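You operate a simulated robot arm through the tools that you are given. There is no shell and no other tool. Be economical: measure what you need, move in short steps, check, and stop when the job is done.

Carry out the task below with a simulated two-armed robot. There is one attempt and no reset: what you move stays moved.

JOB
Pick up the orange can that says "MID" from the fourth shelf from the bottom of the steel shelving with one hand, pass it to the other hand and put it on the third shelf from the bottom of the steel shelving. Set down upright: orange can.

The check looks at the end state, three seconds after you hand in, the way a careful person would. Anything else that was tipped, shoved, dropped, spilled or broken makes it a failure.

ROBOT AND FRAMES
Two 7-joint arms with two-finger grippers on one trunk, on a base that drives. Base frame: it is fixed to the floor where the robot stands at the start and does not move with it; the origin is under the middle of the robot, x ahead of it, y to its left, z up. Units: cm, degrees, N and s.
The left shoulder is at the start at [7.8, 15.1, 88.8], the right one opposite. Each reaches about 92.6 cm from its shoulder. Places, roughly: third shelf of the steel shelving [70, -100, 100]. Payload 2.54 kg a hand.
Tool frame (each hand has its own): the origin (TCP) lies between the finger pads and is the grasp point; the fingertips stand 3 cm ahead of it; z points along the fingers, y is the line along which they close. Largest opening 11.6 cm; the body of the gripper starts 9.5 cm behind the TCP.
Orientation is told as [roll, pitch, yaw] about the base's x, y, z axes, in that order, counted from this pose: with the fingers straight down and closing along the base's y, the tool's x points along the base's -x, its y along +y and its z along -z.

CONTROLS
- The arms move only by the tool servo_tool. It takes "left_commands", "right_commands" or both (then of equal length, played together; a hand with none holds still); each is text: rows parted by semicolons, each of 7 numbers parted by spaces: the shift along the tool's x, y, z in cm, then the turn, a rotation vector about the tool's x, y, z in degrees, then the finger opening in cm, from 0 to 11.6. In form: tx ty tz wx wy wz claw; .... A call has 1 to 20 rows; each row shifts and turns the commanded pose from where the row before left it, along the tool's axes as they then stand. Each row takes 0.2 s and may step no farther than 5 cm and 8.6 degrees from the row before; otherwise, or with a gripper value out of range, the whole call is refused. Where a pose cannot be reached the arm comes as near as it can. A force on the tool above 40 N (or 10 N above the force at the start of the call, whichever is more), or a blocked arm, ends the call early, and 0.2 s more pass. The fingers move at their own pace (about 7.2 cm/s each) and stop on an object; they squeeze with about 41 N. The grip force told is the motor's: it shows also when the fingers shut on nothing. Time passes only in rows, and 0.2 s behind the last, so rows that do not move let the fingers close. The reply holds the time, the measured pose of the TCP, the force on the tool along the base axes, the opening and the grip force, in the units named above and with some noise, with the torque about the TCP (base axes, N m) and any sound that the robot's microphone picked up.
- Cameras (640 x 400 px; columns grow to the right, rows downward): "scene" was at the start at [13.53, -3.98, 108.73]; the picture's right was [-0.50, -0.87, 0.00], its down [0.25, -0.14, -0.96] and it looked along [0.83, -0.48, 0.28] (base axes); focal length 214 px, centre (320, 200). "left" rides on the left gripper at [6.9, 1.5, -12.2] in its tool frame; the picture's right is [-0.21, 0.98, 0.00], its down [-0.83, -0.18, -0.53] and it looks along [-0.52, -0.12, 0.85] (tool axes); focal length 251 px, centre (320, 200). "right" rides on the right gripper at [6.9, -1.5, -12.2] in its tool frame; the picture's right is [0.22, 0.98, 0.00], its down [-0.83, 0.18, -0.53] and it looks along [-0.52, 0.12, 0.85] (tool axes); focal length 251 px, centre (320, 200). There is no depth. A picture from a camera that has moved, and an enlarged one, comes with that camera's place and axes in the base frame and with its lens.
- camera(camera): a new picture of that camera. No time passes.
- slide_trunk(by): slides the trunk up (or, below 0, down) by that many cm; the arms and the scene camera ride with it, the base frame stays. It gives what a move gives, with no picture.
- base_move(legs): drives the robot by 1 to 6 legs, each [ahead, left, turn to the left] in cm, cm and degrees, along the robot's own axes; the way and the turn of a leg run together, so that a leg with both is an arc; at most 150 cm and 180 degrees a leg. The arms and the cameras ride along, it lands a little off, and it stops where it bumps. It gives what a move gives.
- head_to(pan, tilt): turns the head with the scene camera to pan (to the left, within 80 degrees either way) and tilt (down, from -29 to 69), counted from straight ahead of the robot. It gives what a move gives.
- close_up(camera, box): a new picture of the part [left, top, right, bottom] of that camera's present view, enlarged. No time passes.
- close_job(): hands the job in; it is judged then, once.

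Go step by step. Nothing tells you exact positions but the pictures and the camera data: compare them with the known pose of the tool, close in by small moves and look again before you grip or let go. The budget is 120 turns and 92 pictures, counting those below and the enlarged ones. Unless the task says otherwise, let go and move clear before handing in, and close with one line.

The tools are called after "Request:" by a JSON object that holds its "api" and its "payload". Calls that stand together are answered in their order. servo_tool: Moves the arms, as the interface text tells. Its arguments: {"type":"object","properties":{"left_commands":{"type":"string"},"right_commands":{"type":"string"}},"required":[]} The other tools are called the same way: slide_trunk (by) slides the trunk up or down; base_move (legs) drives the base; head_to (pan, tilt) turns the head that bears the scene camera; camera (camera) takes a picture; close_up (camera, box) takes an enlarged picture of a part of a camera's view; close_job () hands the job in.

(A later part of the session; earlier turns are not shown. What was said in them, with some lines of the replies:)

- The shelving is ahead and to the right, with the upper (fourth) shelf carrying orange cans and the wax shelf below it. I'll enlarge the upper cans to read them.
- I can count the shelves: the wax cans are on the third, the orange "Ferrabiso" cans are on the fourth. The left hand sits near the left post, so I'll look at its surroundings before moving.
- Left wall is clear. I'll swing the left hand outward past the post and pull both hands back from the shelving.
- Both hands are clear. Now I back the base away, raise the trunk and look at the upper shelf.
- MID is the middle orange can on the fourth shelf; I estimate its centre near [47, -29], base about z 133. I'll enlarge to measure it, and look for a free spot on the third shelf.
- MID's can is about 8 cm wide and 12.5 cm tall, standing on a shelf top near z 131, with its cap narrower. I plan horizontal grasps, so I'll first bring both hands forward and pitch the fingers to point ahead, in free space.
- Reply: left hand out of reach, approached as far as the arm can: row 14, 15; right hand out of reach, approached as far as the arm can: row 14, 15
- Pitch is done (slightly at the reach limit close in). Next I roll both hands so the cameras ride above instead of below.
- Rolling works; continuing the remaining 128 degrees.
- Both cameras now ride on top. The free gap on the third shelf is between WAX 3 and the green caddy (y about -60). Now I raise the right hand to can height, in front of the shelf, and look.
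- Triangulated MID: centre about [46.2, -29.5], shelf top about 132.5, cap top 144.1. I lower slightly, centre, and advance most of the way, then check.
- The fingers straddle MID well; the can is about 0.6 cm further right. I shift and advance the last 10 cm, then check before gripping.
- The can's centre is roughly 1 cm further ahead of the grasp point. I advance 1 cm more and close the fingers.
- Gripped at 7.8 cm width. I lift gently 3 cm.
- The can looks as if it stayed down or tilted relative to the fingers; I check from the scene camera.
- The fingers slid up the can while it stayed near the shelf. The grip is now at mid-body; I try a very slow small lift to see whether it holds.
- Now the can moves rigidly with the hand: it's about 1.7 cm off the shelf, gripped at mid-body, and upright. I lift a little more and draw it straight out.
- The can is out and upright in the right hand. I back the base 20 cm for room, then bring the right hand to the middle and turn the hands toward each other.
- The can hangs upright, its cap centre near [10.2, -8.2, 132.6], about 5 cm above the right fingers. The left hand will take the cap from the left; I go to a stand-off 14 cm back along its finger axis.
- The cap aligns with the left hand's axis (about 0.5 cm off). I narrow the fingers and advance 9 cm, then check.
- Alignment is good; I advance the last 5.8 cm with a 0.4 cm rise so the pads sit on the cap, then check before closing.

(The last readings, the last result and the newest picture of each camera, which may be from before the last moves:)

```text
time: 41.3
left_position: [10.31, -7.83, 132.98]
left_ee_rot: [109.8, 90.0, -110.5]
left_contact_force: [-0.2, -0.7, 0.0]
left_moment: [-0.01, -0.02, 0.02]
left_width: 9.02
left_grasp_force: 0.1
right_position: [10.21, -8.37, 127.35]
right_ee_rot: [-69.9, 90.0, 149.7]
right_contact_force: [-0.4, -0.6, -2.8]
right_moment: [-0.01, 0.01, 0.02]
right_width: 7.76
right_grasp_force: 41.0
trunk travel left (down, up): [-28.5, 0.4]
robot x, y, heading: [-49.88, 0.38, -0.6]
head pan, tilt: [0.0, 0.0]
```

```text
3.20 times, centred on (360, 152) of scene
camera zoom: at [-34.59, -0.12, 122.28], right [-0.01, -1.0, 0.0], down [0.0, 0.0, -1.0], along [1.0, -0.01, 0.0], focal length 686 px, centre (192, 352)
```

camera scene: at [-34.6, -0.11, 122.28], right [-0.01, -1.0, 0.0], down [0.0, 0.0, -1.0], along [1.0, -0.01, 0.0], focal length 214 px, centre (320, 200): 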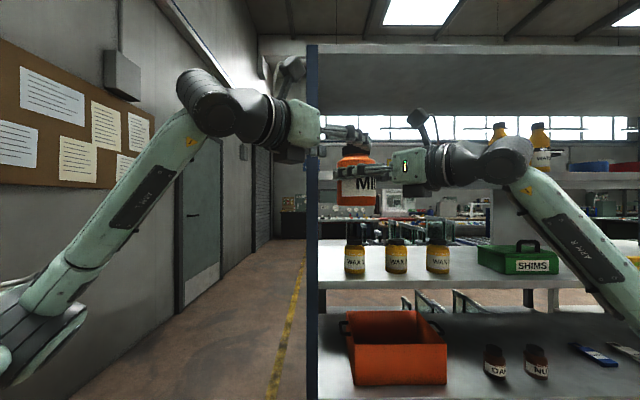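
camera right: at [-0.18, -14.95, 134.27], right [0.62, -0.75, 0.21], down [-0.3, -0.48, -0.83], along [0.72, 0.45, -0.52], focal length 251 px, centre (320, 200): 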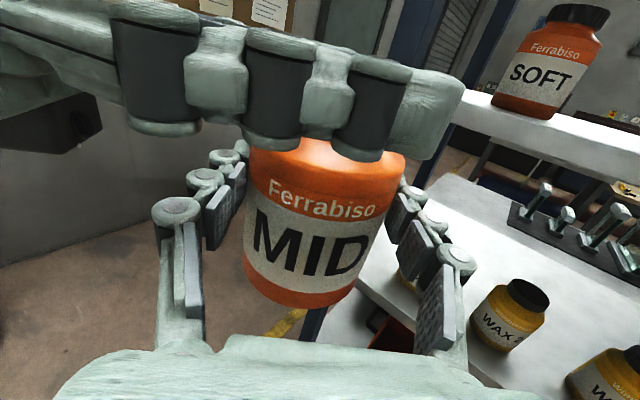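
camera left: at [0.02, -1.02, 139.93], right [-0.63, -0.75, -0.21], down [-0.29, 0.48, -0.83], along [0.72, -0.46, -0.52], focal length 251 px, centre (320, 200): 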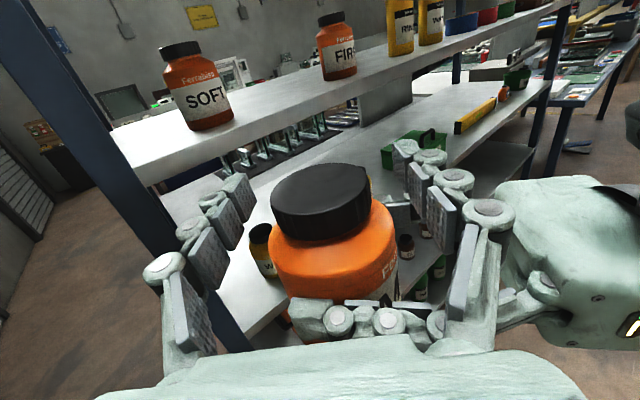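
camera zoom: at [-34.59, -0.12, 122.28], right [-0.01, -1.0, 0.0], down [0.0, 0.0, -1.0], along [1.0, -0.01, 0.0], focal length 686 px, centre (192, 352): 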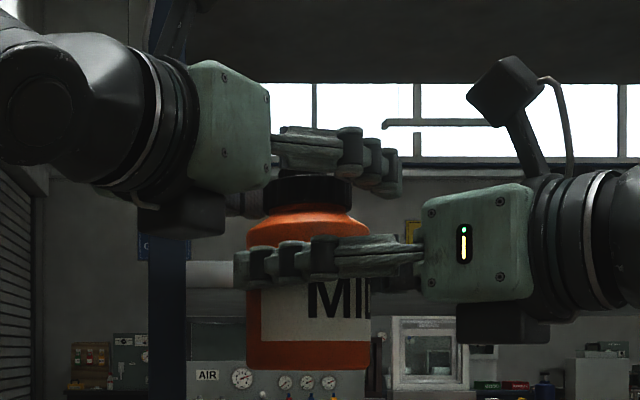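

The left pads sit about 1 cm too high on the cap and 1 cm too far forward. I adjust, then close the left fingers.

Request:
{"api": "servo_tool", "payload": {"left_commands": "-0.5 0 -1 0 0 0 9;-0.5 0 0 0 0 0 9;0 0 0 0 0 0 8;0 0 0 0 0 0 7;0 0 0 0 0 0 6;0 0 0 0 0 0 5;0 0 0 0 0 0 4;0 0 0 0 0 0 4"}}

Request:
{"api": "camera", "payload": {"camera": "left"}}

Request:
{"api": "close_up", "payload": {"camera": "scene", "box": [260, 90, 460, 215]}}

```text
time: 43.1
left_position: [9.47, -7.09, 132.12]
left_ee_rot: [149.6, 89.8, -70.5]
left_contact_force: [3.2, 4.8, 8.0]
left_moment: [-0.35, 0.06, -0.2]
left_width: 5.47
left_grasp_force: 41.1
right_position: [10.22, -8.28, 127.34]
right_ee_rot: [-40.3, 89.9, 179.3]
right_contact_force: [-3.2, -6.1, -10.4]
right_moment: [0.53, -0.31, 0.24]
right_width: 7.73
right_grasp_force: 41.0
trunk travel left (down, up): [-28.5, 0.4]
robot x, y, heading: [-50.41, -0.16, -0.3]
head pan, tilt: [0.0, 0.0]
```

```text
57 pictures are left
camera left: at [-0.73, -0.26, 138.85], right [-0.63, -0.75, -0.21], down [-0.29, 0.48, -0.83], along [0.72, -0.46, -0.52], focal length 251 px, centre (320, 200)
```

left: 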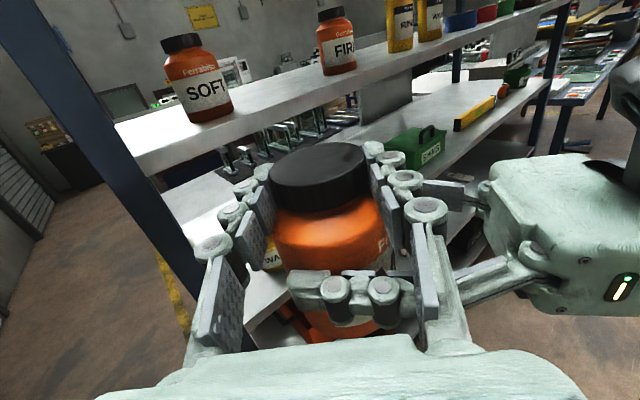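

```text
3.20 times, centred on (360, 152) of scene
camera zoom: at [-34.58, -0.13, 122.27], right [-0.01, -1.0, 0.0], down [0.0, 0.0, -1.0], along [1.0, -0.01, 0.0], focal length 686 px, centre (192, 352)
```

zoom: 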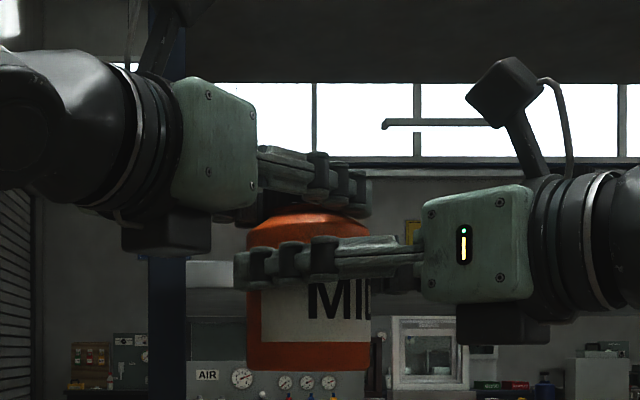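

Left holds the cap (5.5 cm wide, full grip). I open the right hand while the left holds still.

Request:
{"api": "servo_tool", "payload": {"right_commands": "0 0 0 0 0 0 8.5;0 0 0 0 0 0 10;0 0 0 0 0 0 11.6;0 0 0 0 0 0 11.6", "left_commands": "0 0 0 0 0 0 2;0 0 0 0 0 0 2;0 0 0 0 0 0 2;0 0 0 0 0 0 2"}}

Request:
{"api": "close_up", "payload": {"camera": "scene", "box": [260, 90, 460, 215]}}

Request:
{"api": "camera", "payload": {"camera": "right"}}

```text
time: 44.1
left_position: [9.56, -7.16, 131.88]
left_ee_rot: [78.4, 90.0, -142.0]
left_contact_force: [1.2, -0.2, 0.2]
left_moment: [0.0, 0.04, 0.01]
left_width: 5.49
left_grasp_force: 40.8
right_position: [10.24, -8.37, 127.42]
right_ee_rot: [-86.3, 89.9, 133.5]
right_contact_force: [-0.2, 0.1, -0.1]
right_moment: [0.0, -0.01, -0.02]
right_width: 11.6
right_grasp_force: 0.1
trunk travel left (down, up): [-28.5, 0.4]
robot x, y, heading: [-50.25, -0.19, -0.4]
head pan, tilt: [0.0, 0.0]
```

```text
3.20 times, centred on (360, 152) of scene
camera zoom: at [-34.58, -0.13, 122.27], right [-0.01, -1.0, 0.0], down [0.0, 0.0, -1.0], along [1.0, -0.01, 0.0], focal length 686 px, centre (192, 352)
```

zoom: 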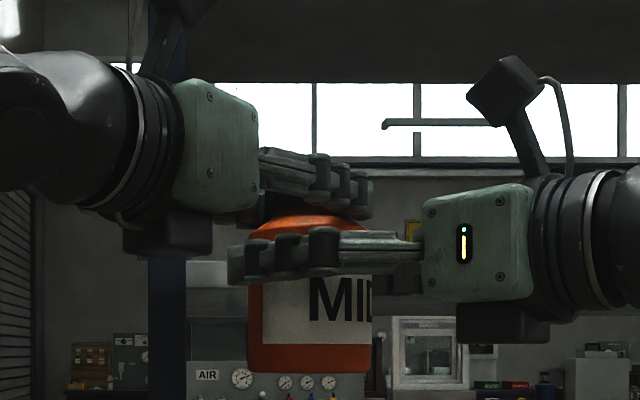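

```text
54 pictures are left
camera right: at [-0.17, -14.96, 134.27], right [0.62, -0.75, 0.21], down [-0.3, -0.48, -0.83], along [0.72, 0.45, -0.52], focal length 251 px, centre (320, 200)
```

right: 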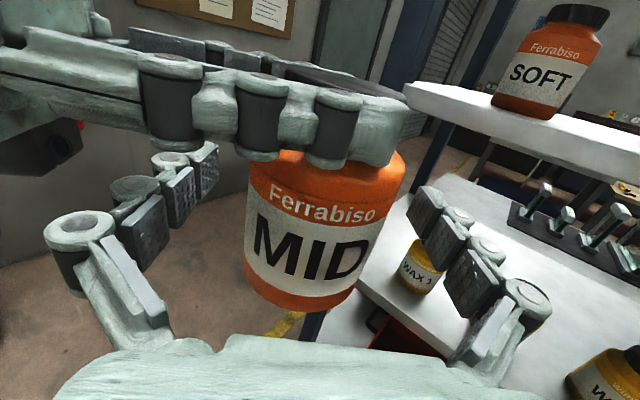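

The left hand holds the can upright. I withdraw the right hand straight back along its fingers.

Request:
{"api": "servo_tool", "payload": {"right_commands": "0 0 -1 0 0 0 11.6;0 0 -2 0 0 0 11.6;0 0 -3 0 0 0 11.6;0 0 -3 0 0 0 11.6;0 0 -3 0 0 0 11.6;0 2 -3 0 0 0 11.6;0 4 0 0 0 0 11.6;0 4 0 0 0 0 11.6;0 4 0 0 0 0 11.6"}}

Request:
{"api": "camera", "payload": {"camera": "scene"}}

Request:
{"api": "camera", "payload": {"camera": "left"}}

```text
time: 46.1
left_position: [9.57, -7.17, 131.9]
left_ee_rot: [61.2, 89.8, -159.2]
left_contact_force: [0.3, -0.7, 0.8]
left_moment: [0.02, 0.04, -0.01]
left_width: 5.48
left_grasp_force: 40.8
right_position: [7.42, -28.41, 127.17]
right_ee_rot: [-105.5, 90.1, 114.0]
right_contact_force: [-0.9, 0.1, 0.3]
right_moment: [-0.01, 0.0, 0.01]
right_width: 11.59
right_grasp_force: 0.0
trunk travel left (down, up): [-28.5, 0.4]
robot x, y, heading: [-50.3, 0.0, 0.0]
head pan, tilt: [0.0, 0.0]
```

```text
53 pictures are left
camera scene: at [-34.55, -0.15, 122.27], right [-0.01, -1.0, 0.0], down [0.0, 0.0, -1.0], along [1.0, -0.01, 0.0], focal length 214 px, centre (320, 200)
```

scene: 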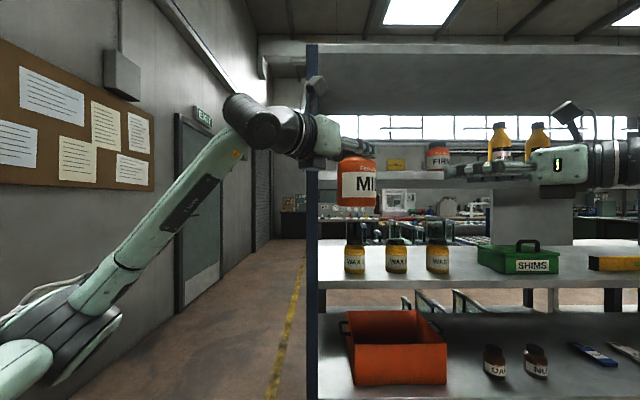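

```text
52 pictures are left
camera left: at [-0.69, -0.37, 138.75], right [-0.63, -0.74, -0.21], down [-0.29, 0.48, -0.83], along [0.72, -0.46, -0.52], focal length 251 px, centre (320, 200)
```

left: 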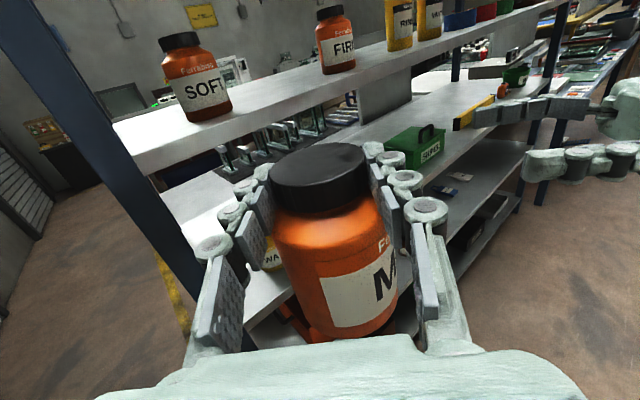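

The left hand alone holds the can. I square both hands to face ahead again, pulling the right one back, and lower the trunk.

Request:
{"api": "servo_tool", "payload": {"left_commands": "0 0 0 8 0 0 2;0 0 0 8 0 0 2;0 0 0 8 0 0 2;0 0 0 8 0 0 2;0 0 0 8 0 0 2;0 -2 0 0 0 0 2;0 -2 0 0 0 0 2;0 -2 0 0 0 0 2;0 -2 0 0 0 0 2;0 -2 0 0 0 0 2;0 -2 0 0 0 0 2;0 0 0 0 0 0 2", "right_commands": "0 0 0 -8 0 0 11.6;0 0 0 -8 0 0 11.6;0 0 0 -8 0 0 11.6;0 0 0 -8 0 0 11.6;0 0 0 -8 0 0 11.6;0 0 -3 0 0 0 11.6;0 0 -3 0 0 0 11.6;0 0 -3 0 0 0 11.6;0 0 -3 0 0 0 11.6;0 0 -1 0 0 0 11.6;0 0 0 0 0 0 11.6;0 0 0 0 0 0 11.6"}}

Request:
{"api": "slide_trunk", "payload": {"by": -20}}

Request:
{"api": "camera", "payload": {"camera": "scene"}}

Request:
{"api": "camera", "payload": {"camera": "left"}}

```text
time: 48.7
left_position: [9.47, 4.76, 131.9]
left_ee_rot: [16.6, 90.0, -163.8]
left_contact_force: [0.6, -0.4, -0.4]
left_moment: [-0.02, 0.05, 0.01]
left_width: 5.47
left_grasp_force: 41.1
right_position: [-5.16, -28.61, 127.2]
right_ee_rot: [-47.0, 89.9, 132.7]
right_contact_force: [-0.2, 0.7, 0.4]
right_moment: [-0.01, -0.03, 0.0]
right_width: 11.6
right_grasp_force: 0.0
trunk travel left (down, up): [-28.5, 0.4]
robot x, y, heading: [-50.21, -0.02, -0.3]
head pan, tilt: [0.0, 0.0]
```

```text
time: 50.8
left_position: [9.46, 4.79, 111.85]
left_ee_rot: [56.6, 90.0, -123.7]
left_contact_force: [0.0, 1.1, -0.3]
left_moment: [0.01, 0.02, 0.03]
left_width: 5.48
left_grasp_force: 41.0
right_position: [-5.23, -28.52, 107.2]
right_ee_rot: [-43.4, 89.9, 136.2]
right_contact_force: [0.3, -0.1, 0.1]
right_moment: [0.01, 0.0, -0.01]
right_width: 11.6
right_grasp_force: 0.0
trunk travel left (down, up): [-8.5, 20.4]
robot x, y, heading: [-50.34, -0.26, -0.4]
head pan, tilt: [0.0, 0.0]
```

```text
51 pictures are left
camera scene: at [-34.6, -0.13, 102.28], right [-0.01, -1.0, 0.0], down [0.0, 0.0, -1.0], along [1.0, -0.01, 0.0], focal length 214 px, centre (320, 200)
```

scene: 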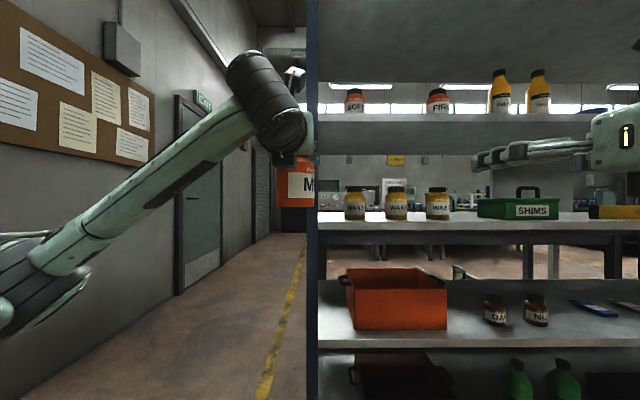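

```text
50 pictures are left
camera left: at [-2.8, 3.42, 118.71], right [-0.01, -0.98, -0.21], down [-0.53, 0.18, -0.83], along [0.85, 0.11, -0.52], focal length 251 px, centre (320, 200)
```

left: 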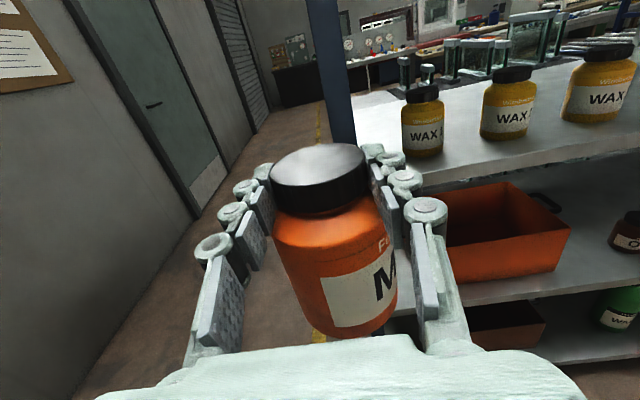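

The can is upright in the left hand. I drive sideways to the right about 61 cm so the left hand faces the gap between WAX 3 and the SHIMS caddy.

Request:
{"api": "base_move", "payload": {"legs": [[0, -61, 0.3]]}}

Request:
{"api": "camera", "payload": {"camera": "left"}}

Request:
{"api": "camera", "payload": {"camera": "scene"}}

```text
time: 57.2
left_position: [9.52, -55.03, 111.81]
left_ee_rot: [45.4, 89.9, -133.5]
left_contact_force: [-0.8, 0.2, -0.1]
left_moment: [0.02, 0.03, -0.02]
left_width: 5.44
left_grasp_force: 41.0
right_position: [-4.2, -88.76, 107.29]
right_ee_rot: [-35.7, 89.8, 145.3]
right_contact_force: [-0.6, 0.4, 0.4]
right_moment: [0.0, -0.03, -0.03]
right_width: 11.61
right_grasp_force: 0.0
trunk travel left (down, up): [-8.5, 20.4]
robot x, y, heading: [-49.62, -61.84, 1.1]
head pan, tilt: [0.0, 0.0]
```

```text
49 pictures are left
camera left: at [-2.55, -56.75, 118.7], right [0.02, -0.98, -0.21], down [-0.54, 0.17, -0.83], along [0.84, 0.13, -0.52], focal length 251 px, centre (320, 200)
```

left: 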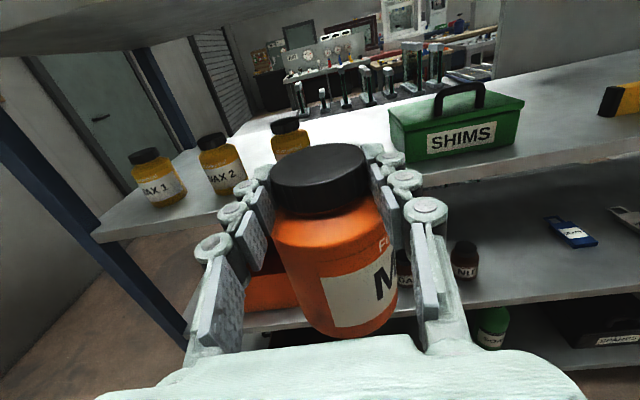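

```text
48 pictures are left
camera scene: at [-34.26, -61.08, 102.27], right [0.02, -1.0, 0.0], down [0.0, 0.0, -1.0], along [1.0, 0.02, 0.0], focal length 214 px, centre (320, 200)
```

scene: 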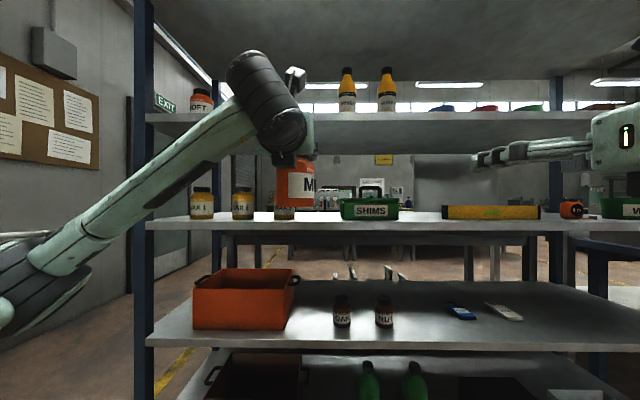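

The gap between WAX 3 (edge about y -50) and the caddy (edge about y -67) is 17 cm wide; target centre y -58.5, x about 44. I drive ahead 24 cm with the can still above shelf level and short of the cans.

Request:
{"api": "base_move", "payload": {"legs": [[22, -2.5, -1.1]]}}

Request:
{"api": "camera", "payload": {"camera": "left"}}

Request:
{"api": "head_to", "payload": {"pan": 10, "tilt": 10}}

Request:
{"api": "camera", "payload": {"camera": "scene"}}

```text
time: 58.9
left_position: [32.09, -58.22, 111.71]
left_ee_rot: [40.4, 89.9, -139.5]
left_contact_force: [1.3, -0.5, 0.0]
left_moment: [0.0, 0.03, 0.01]
left_width: 5.45
left_grasp_force: 41.0
right_position: [17.67, -91.83, 107.41]
right_ee_rot: [-35.6, 90.0, 144.6]
right_contact_force: [0.2, 0.3, 0.3]
right_moment: [-0.01, 0.04, -0.01]
right_width: 11.57
right_grasp_force: 0.1
trunk travel left (down, up): [-8.5, 20.4]
robot x, y, heading: [-27.08, -63.34, 0.2]
head pan, tilt: [0.0, 0.0]
```

```text
47 pictures are left
camera left: at [19.86, -59.75, 118.69], right [0.0, -0.98, -0.21], down [-0.54, 0.18, -0.83], along [0.84, 0.12, -0.52], focal length 251 px, centre (320, 200)
```

left: 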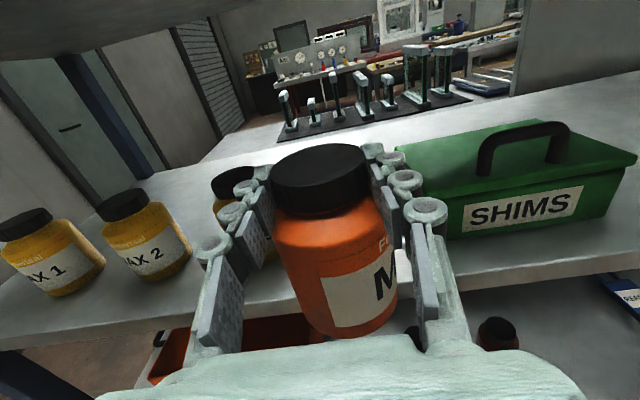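

```text
time: 59.6
left_position: [32.0, -58.19, 111.91]
left_ee_rot: [27.3, 90.0, -152.4]
left_contact_force: [0.2, 0.1, 0.6]
left_moment: [0.02, 0.04, 0.01]
left_width: 5.47
left_grasp_force: 41.2
right_position: [17.7, -91.7, 107.28]
right_ee_rot: [-36.6, 90.0, 143.7]
right_contact_force: [0.4, -0.1, -0.7]
right_moment: [0.0, -0.01, 0.0]
right_width: 11.61
right_grasp_force: 0.1
trunk travel left (down, up): [-8.5, 20.4]
robot x, y, heading: [-27.52, -63.7, 0.3]
head pan, tilt: [10.0, 10.0]
```

```text
46 pictures are left
camera scene: at [-11.76, -61.99, 100.68], right [0.18, -0.98, 0.0], down [-0.17, -0.03, -0.98], along [0.97, 0.17, -0.17], focal length 214 px, centre (320, 200)
```

scene: 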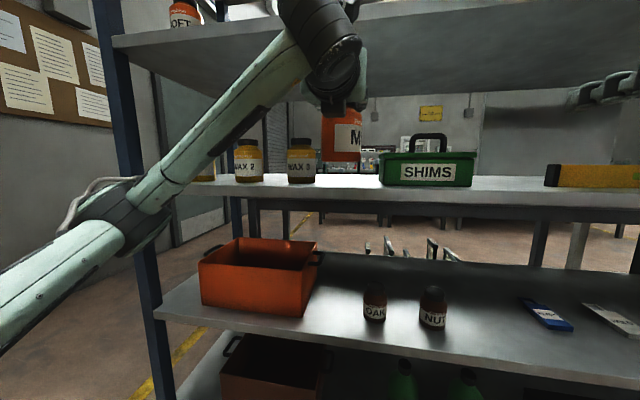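

The can is centred on the gap. I move it ahead 12 cm over the shelf, then lower most of the way.

Request:
{"api": "servo_tool", "payload": {"left_commands": "0 0.3 2 0 0 0 2;0 0 2 0 0 0 2;0 0 2 0 0 0 2;0 0 2 0 0 0 2;0 0 2 0 0 0 2;0 0 2 0 0 0 2;-1 0 0 0 0 0 2;-1 0 0 0 0 0 2;-1 0 0 0 0 0 2;-1 0 0 0 0 0 2;0 0 0 0 0 0 2"}}

Request:
{"api": "camera", "payload": {"camera": "left"}}

Request:
{"api": "close_up", "payload": {"camera": "scene", "box": [220, 90, 480, 220]}}

```text
time: 62.0
left_position: [44.06, -58.43, 107.75]
left_ee_rot: [23.7, 89.9, -156.2]
left_contact_force: [-0.5, 0.5, 0.1]
left_moment: [0.01, 0.04, 0.01]
left_width: 5.46
left_grasp_force: 41.0
right_position: [17.73, -91.62, 107.34]
right_ee_rot: [-33.7, 89.9, 146.5]
right_contact_force: [0.2, 0.1, 0.0]
right_moment: [-0.02, -0.01, 0.03]
right_width: 11.6
right_grasp_force: 0.0
trunk travel left (down, up): [-8.5, 20.4]
robot x, y, heading: [-27.35, -63.89, 0.3]
head pan, tilt: [10.0, 10.0]
```

```text
45 pictures are left
camera left: at [31.82, -60.0, 114.7], right [0.0, -0.98, -0.21], down [-0.54, 0.18, -0.83], along [0.84, 0.12, -0.52], focal length 251 px, centre (320, 200)
```

left: 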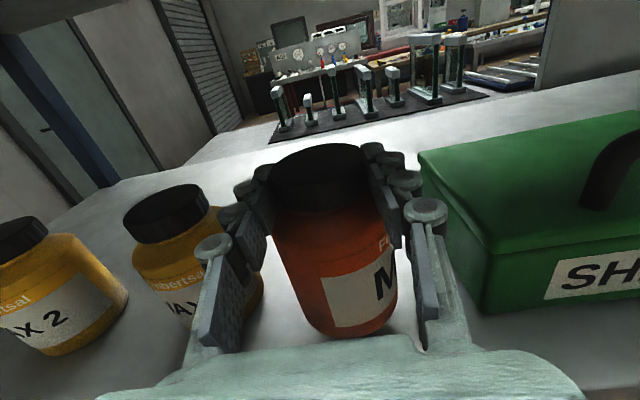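

```text
2.46 times, centred on (350, 155) of scene
camera zoom: at [-11.76, -61.98, 100.67], right [0.18, -0.98, 0.0], down [-0.17, -0.03, -0.98], along [0.97, 0.17, -0.17], focal length 528 px, centre (246, 311)
```

zoom: 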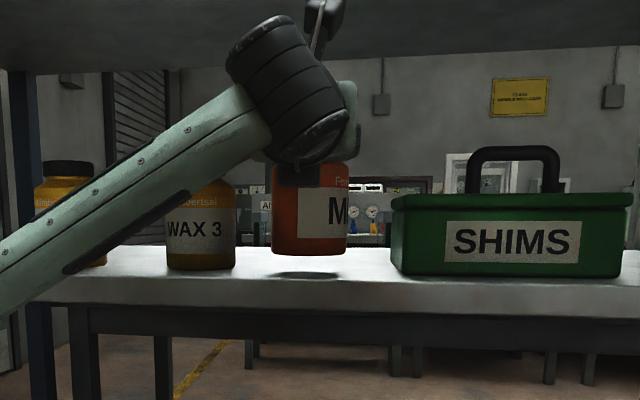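

The can hovers about 2 cm above the shelf with clear gaps both sides. I lower slowly.

Request:
{"api": "servo_tool", "payload": {"left_commands": "-0.5 0 0 0 0 0 2;-0.5 0 0 0 0 0 2;-0.4 0 0 0 0 0 2;-0.2 0 0 0 0 0 2;0 0 0 0 0 0 2"}}

Request:
{"api": "close_up", "payload": {"camera": "scene", "box": [270, 130, 430, 210]}}

```text
time: 63.2
left_position: [44.01, -58.38, 106.17]
left_ee_rot: [36.4, 89.8, -143.2]
left_contact_force: [0.7, -1.0, 0.2]
left_moment: [-0.02, 0.04, -0.01]
left_width: 5.45
left_grasp_force: 41.0
right_position: [17.73, -91.71, 107.31]
right_ee_rot: [-34.8, 90.0, 145.4]
right_contact_force: [-0.3, 0.7, 0.2]
right_moment: [-0.02, -0.03, 0.01]
right_width: 11.64
right_grasp_force: 0.1
trunk travel left (down, up): [-8.5, 20.4]
robot x, y, heading: [-27.45, -63.66, 0.2]
head pan, tilt: [10.0, 10.0]
```

```text
4.00 times, centred on (350, 170) of scene
camera zoom: at [-11.76, -61.98, 100.67], right [0.18, -0.98, 0.0], down [-0.17, -0.03, -0.98], along [0.97, 0.17, -0.17], focal length 858 px, centre (200, 320)
```

zoom: 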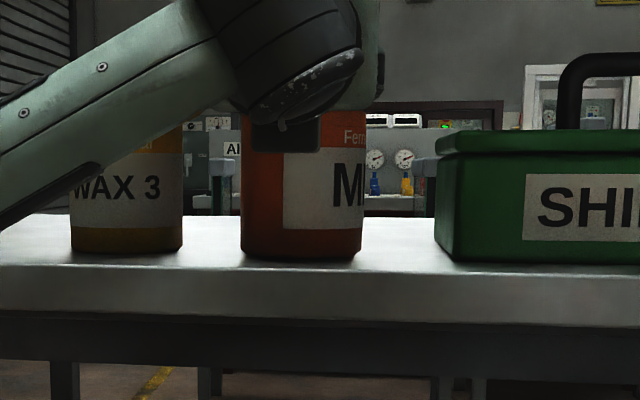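

Nearly touching; I lower in tiny steps and watch the force.

Request:
{"api": "servo_tool", "payload": {"left_commands": "-0.15 0 0 0 0 0 2;-0.15 0 0 0 0 0 2;-0.15 0 0 0 0 0 2;0 0 0 0 0 0 2"}}

Request:
{"api": "close_up", "payload": {"camera": "scene", "box": [270, 130, 430, 210]}}

```text
time: 64.2
left_position: [44.04, -58.36, 106.07]
left_ee_rot: [158.0, 89.9, -21.6]
left_contact_force: [-1.8, 0.1, 3.0]
left_moment: [0.0, -0.13, -0.01]
left_width: 5.43
left_grasp_force: 41.3
right_position: [17.7, -91.75, 107.34]
right_ee_rot: [-104.4, 89.9, 75.9]
right_contact_force: [0.2, -0.4, -0.5]
right_moment: [0.0, -0.01, -0.03]
right_width: 11.62
right_grasp_force: 0.0
trunk travel left (down, up): [-8.5, 20.4]
robot x, y, heading: [-28.1, -63.75, 0.4]
head pan, tilt: [10.0, 10.0]
```

```text
4.00 times, centred on (350, 170) of scene
camera zoom: at [-11.81, -61.99, 100.69], right [0.18, -0.98, 0.0], down [-0.17, -0.03, -0.98], along [0.97, 0.17, -0.17], focal length 858 px, centre (200, 320)
```

zoom: 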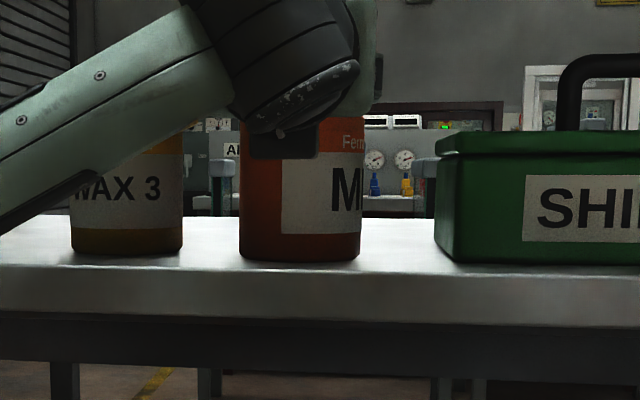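

The can has touched down (about 3 N upward). I open just enough to free the cap and check.

Request:
{"api": "servo_tool", "payload": {"left_commands": "0 0 0 0 0 0 5.8;0 0 0 0 0 0 6.4;0 0 0 0 0 0 7.2;0 0 0 0 0 0 7.8;0 0 0 0 0 0 7.8"}}

Request:
{"api": "camera", "payload": {"camera": "left"}}

Request:
{"api": "close_up", "payload": {"camera": "scene", "box": [270, 130, 430, 210]}}

```text
time: 65.4
left_position: [44.06, -58.46, 105.77]
left_ee_rot: [52.9, 90.0, -126.9]
left_contact_force: [0.8, 0.4, -0.3]
left_moment: [-0.01, 0.03, -0.02]
left_width: 7.81
left_grasp_force: 0.1
right_position: [17.7, -91.67, 107.35]
right_ee_rot: [-57.3, 90.0, 122.9]
right_contact_force: [0.6, -0.2, -0.3]
right_moment: [0.02, 0.01, -0.02]
right_width: 11.59
right_grasp_force: 0.1
trunk travel left (down, up): [-8.5, 20.4]
robot x, y, heading: [-27.4, -63.44, 0.1]
head pan, tilt: [10.0, 10.0]
```

```text
41 pictures are left
camera left: at [31.91, -59.9, 112.68], right [0.0, -0.98, -0.21], down [-0.54, 0.18, -0.83], along [0.84, 0.12, -0.52], focal length 251 px, centre (320, 200)
```

left: 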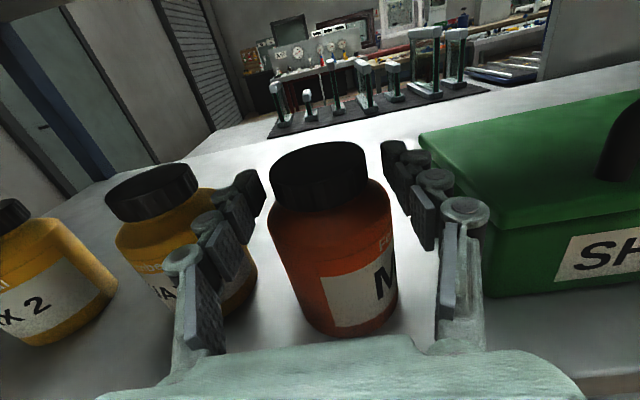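

```text
4.00 times, centred on (350, 170) of scene
camera zoom: at [-11.78, -61.99, 100.68], right [0.18, -0.98, 0.0], down [-0.17, -0.03, -0.98], along [0.97, 0.17, -0.17], focal length 858 px, centre (200, 320)
```

zoom: 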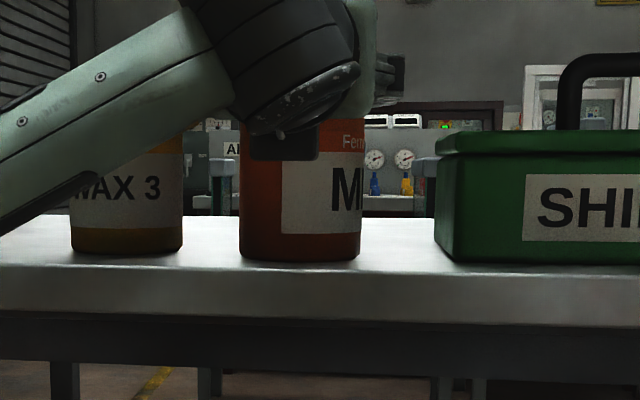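

The can stands free with clearance on both sides of the fingers. I withdraw straight back.

Request:
{"api": "servo_tool", "payload": {"left_commands": "0 0 -1 0 0 0 7.8;0 0 -2 0 0 0 7.8;0 0 -2 0 0 0 7.8;0 0 -3 0 0 0 7.8;0 0 -3 0 0 0 7.8;0 0 -4 0 0 0 7.8;0 0 -4 0 0 0 7.8;0 0 0 0 0 0 7.8"}}

Request:
{"api": "camera", "payload": {"camera": "left"}}

Request:
{"api": "base_move", "payload": {"legs": [[-15, 0, 0]]}}

Request:
{"api": "camera", "payload": {"camera": "scene"}}

```text
time: 67.2
left_position: [24.97, -58.85, 105.79]
left_ee_rot: [62.0, 89.9, -117.8]
left_contact_force: [-0.5, -0.9, 0.6]
left_moment: [-0.05, 0.0, -0.01]
left_width: 7.79
left_grasp_force: 0.1
right_position: [17.69, -91.83, 107.46]
right_ee_rot: [-65.9, 90.0, 114.2]
right_contact_force: [0.4, 0.6, 0.9]
right_moment: [0.04, -0.01, 0.01]
right_width: 11.61
right_grasp_force: 0.1
trunk travel left (down, up): [-8.5, 20.4]
robot x, y, heading: [-27.69, -63.77, 0.2]
head pan, tilt: [10.0, 10.0]
```

```text
39 pictures are left
camera left: at [12.78, -60.25, 112.71], right [0.0, -0.98, -0.21], down [-0.54, 0.18, -0.83], along [0.84, 0.12, -0.52], focal length 251 px, centre (320, 200)
```

left: 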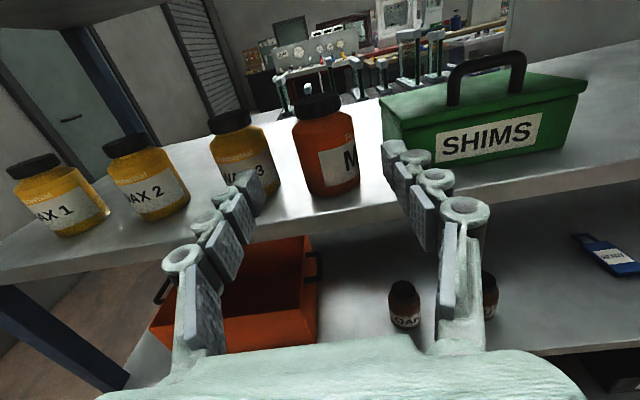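

```text
time: 68.6
left_position: [10.08, -58.82, 105.89]
left_ee_rot: [48.0, 89.9, -131.8]
left_contact_force: [-0.2, 0.3, -0.5]
left_moment: [0.0, -0.02, -0.04]
left_width: 7.78
left_grasp_force: 0.0
right_position: [2.64, -91.74, 107.3]
right_ee_rot: [-51.9, 90.0, 128.2]
right_contact_force: [-0.2, 0.3, -0.2]
right_moment: [0.0, 0.02, -0.02]
right_width: 11.61
right_grasp_force: 0.1
trunk travel left (down, up): [-8.5, 20.4]
robot x, y, heading: [-42.79, -63.71, -0.1]
head pan, tilt: [10.0, 10.0]
```

```text
38 pictures are left
camera scene: at [-26.79, -62.03, 100.68], right [0.18, -0.98, 0.0], down [-0.17, -0.03, -0.98], along [0.97, 0.17, -0.17], focal length 214 px, centre (320, 200)
```

scene: 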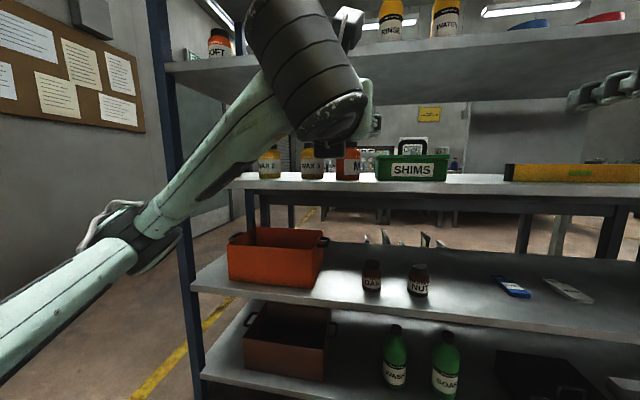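

The MID can stands upright on the third shelf between WAX 3 and the SHIMS caddy. Nothing else I can see in the pictures has moved, and both hands are clear, so I hand in.

Request:
{"api": "close_job", "payload": {}}

```text
The job is handed in.
```

I picked the orange "MID" can off the fourth shelf with the right hand and passed it to the left. It now stands upright on the third shelf, between WAX 3 and the SHIMS caddy, with both hands clear.
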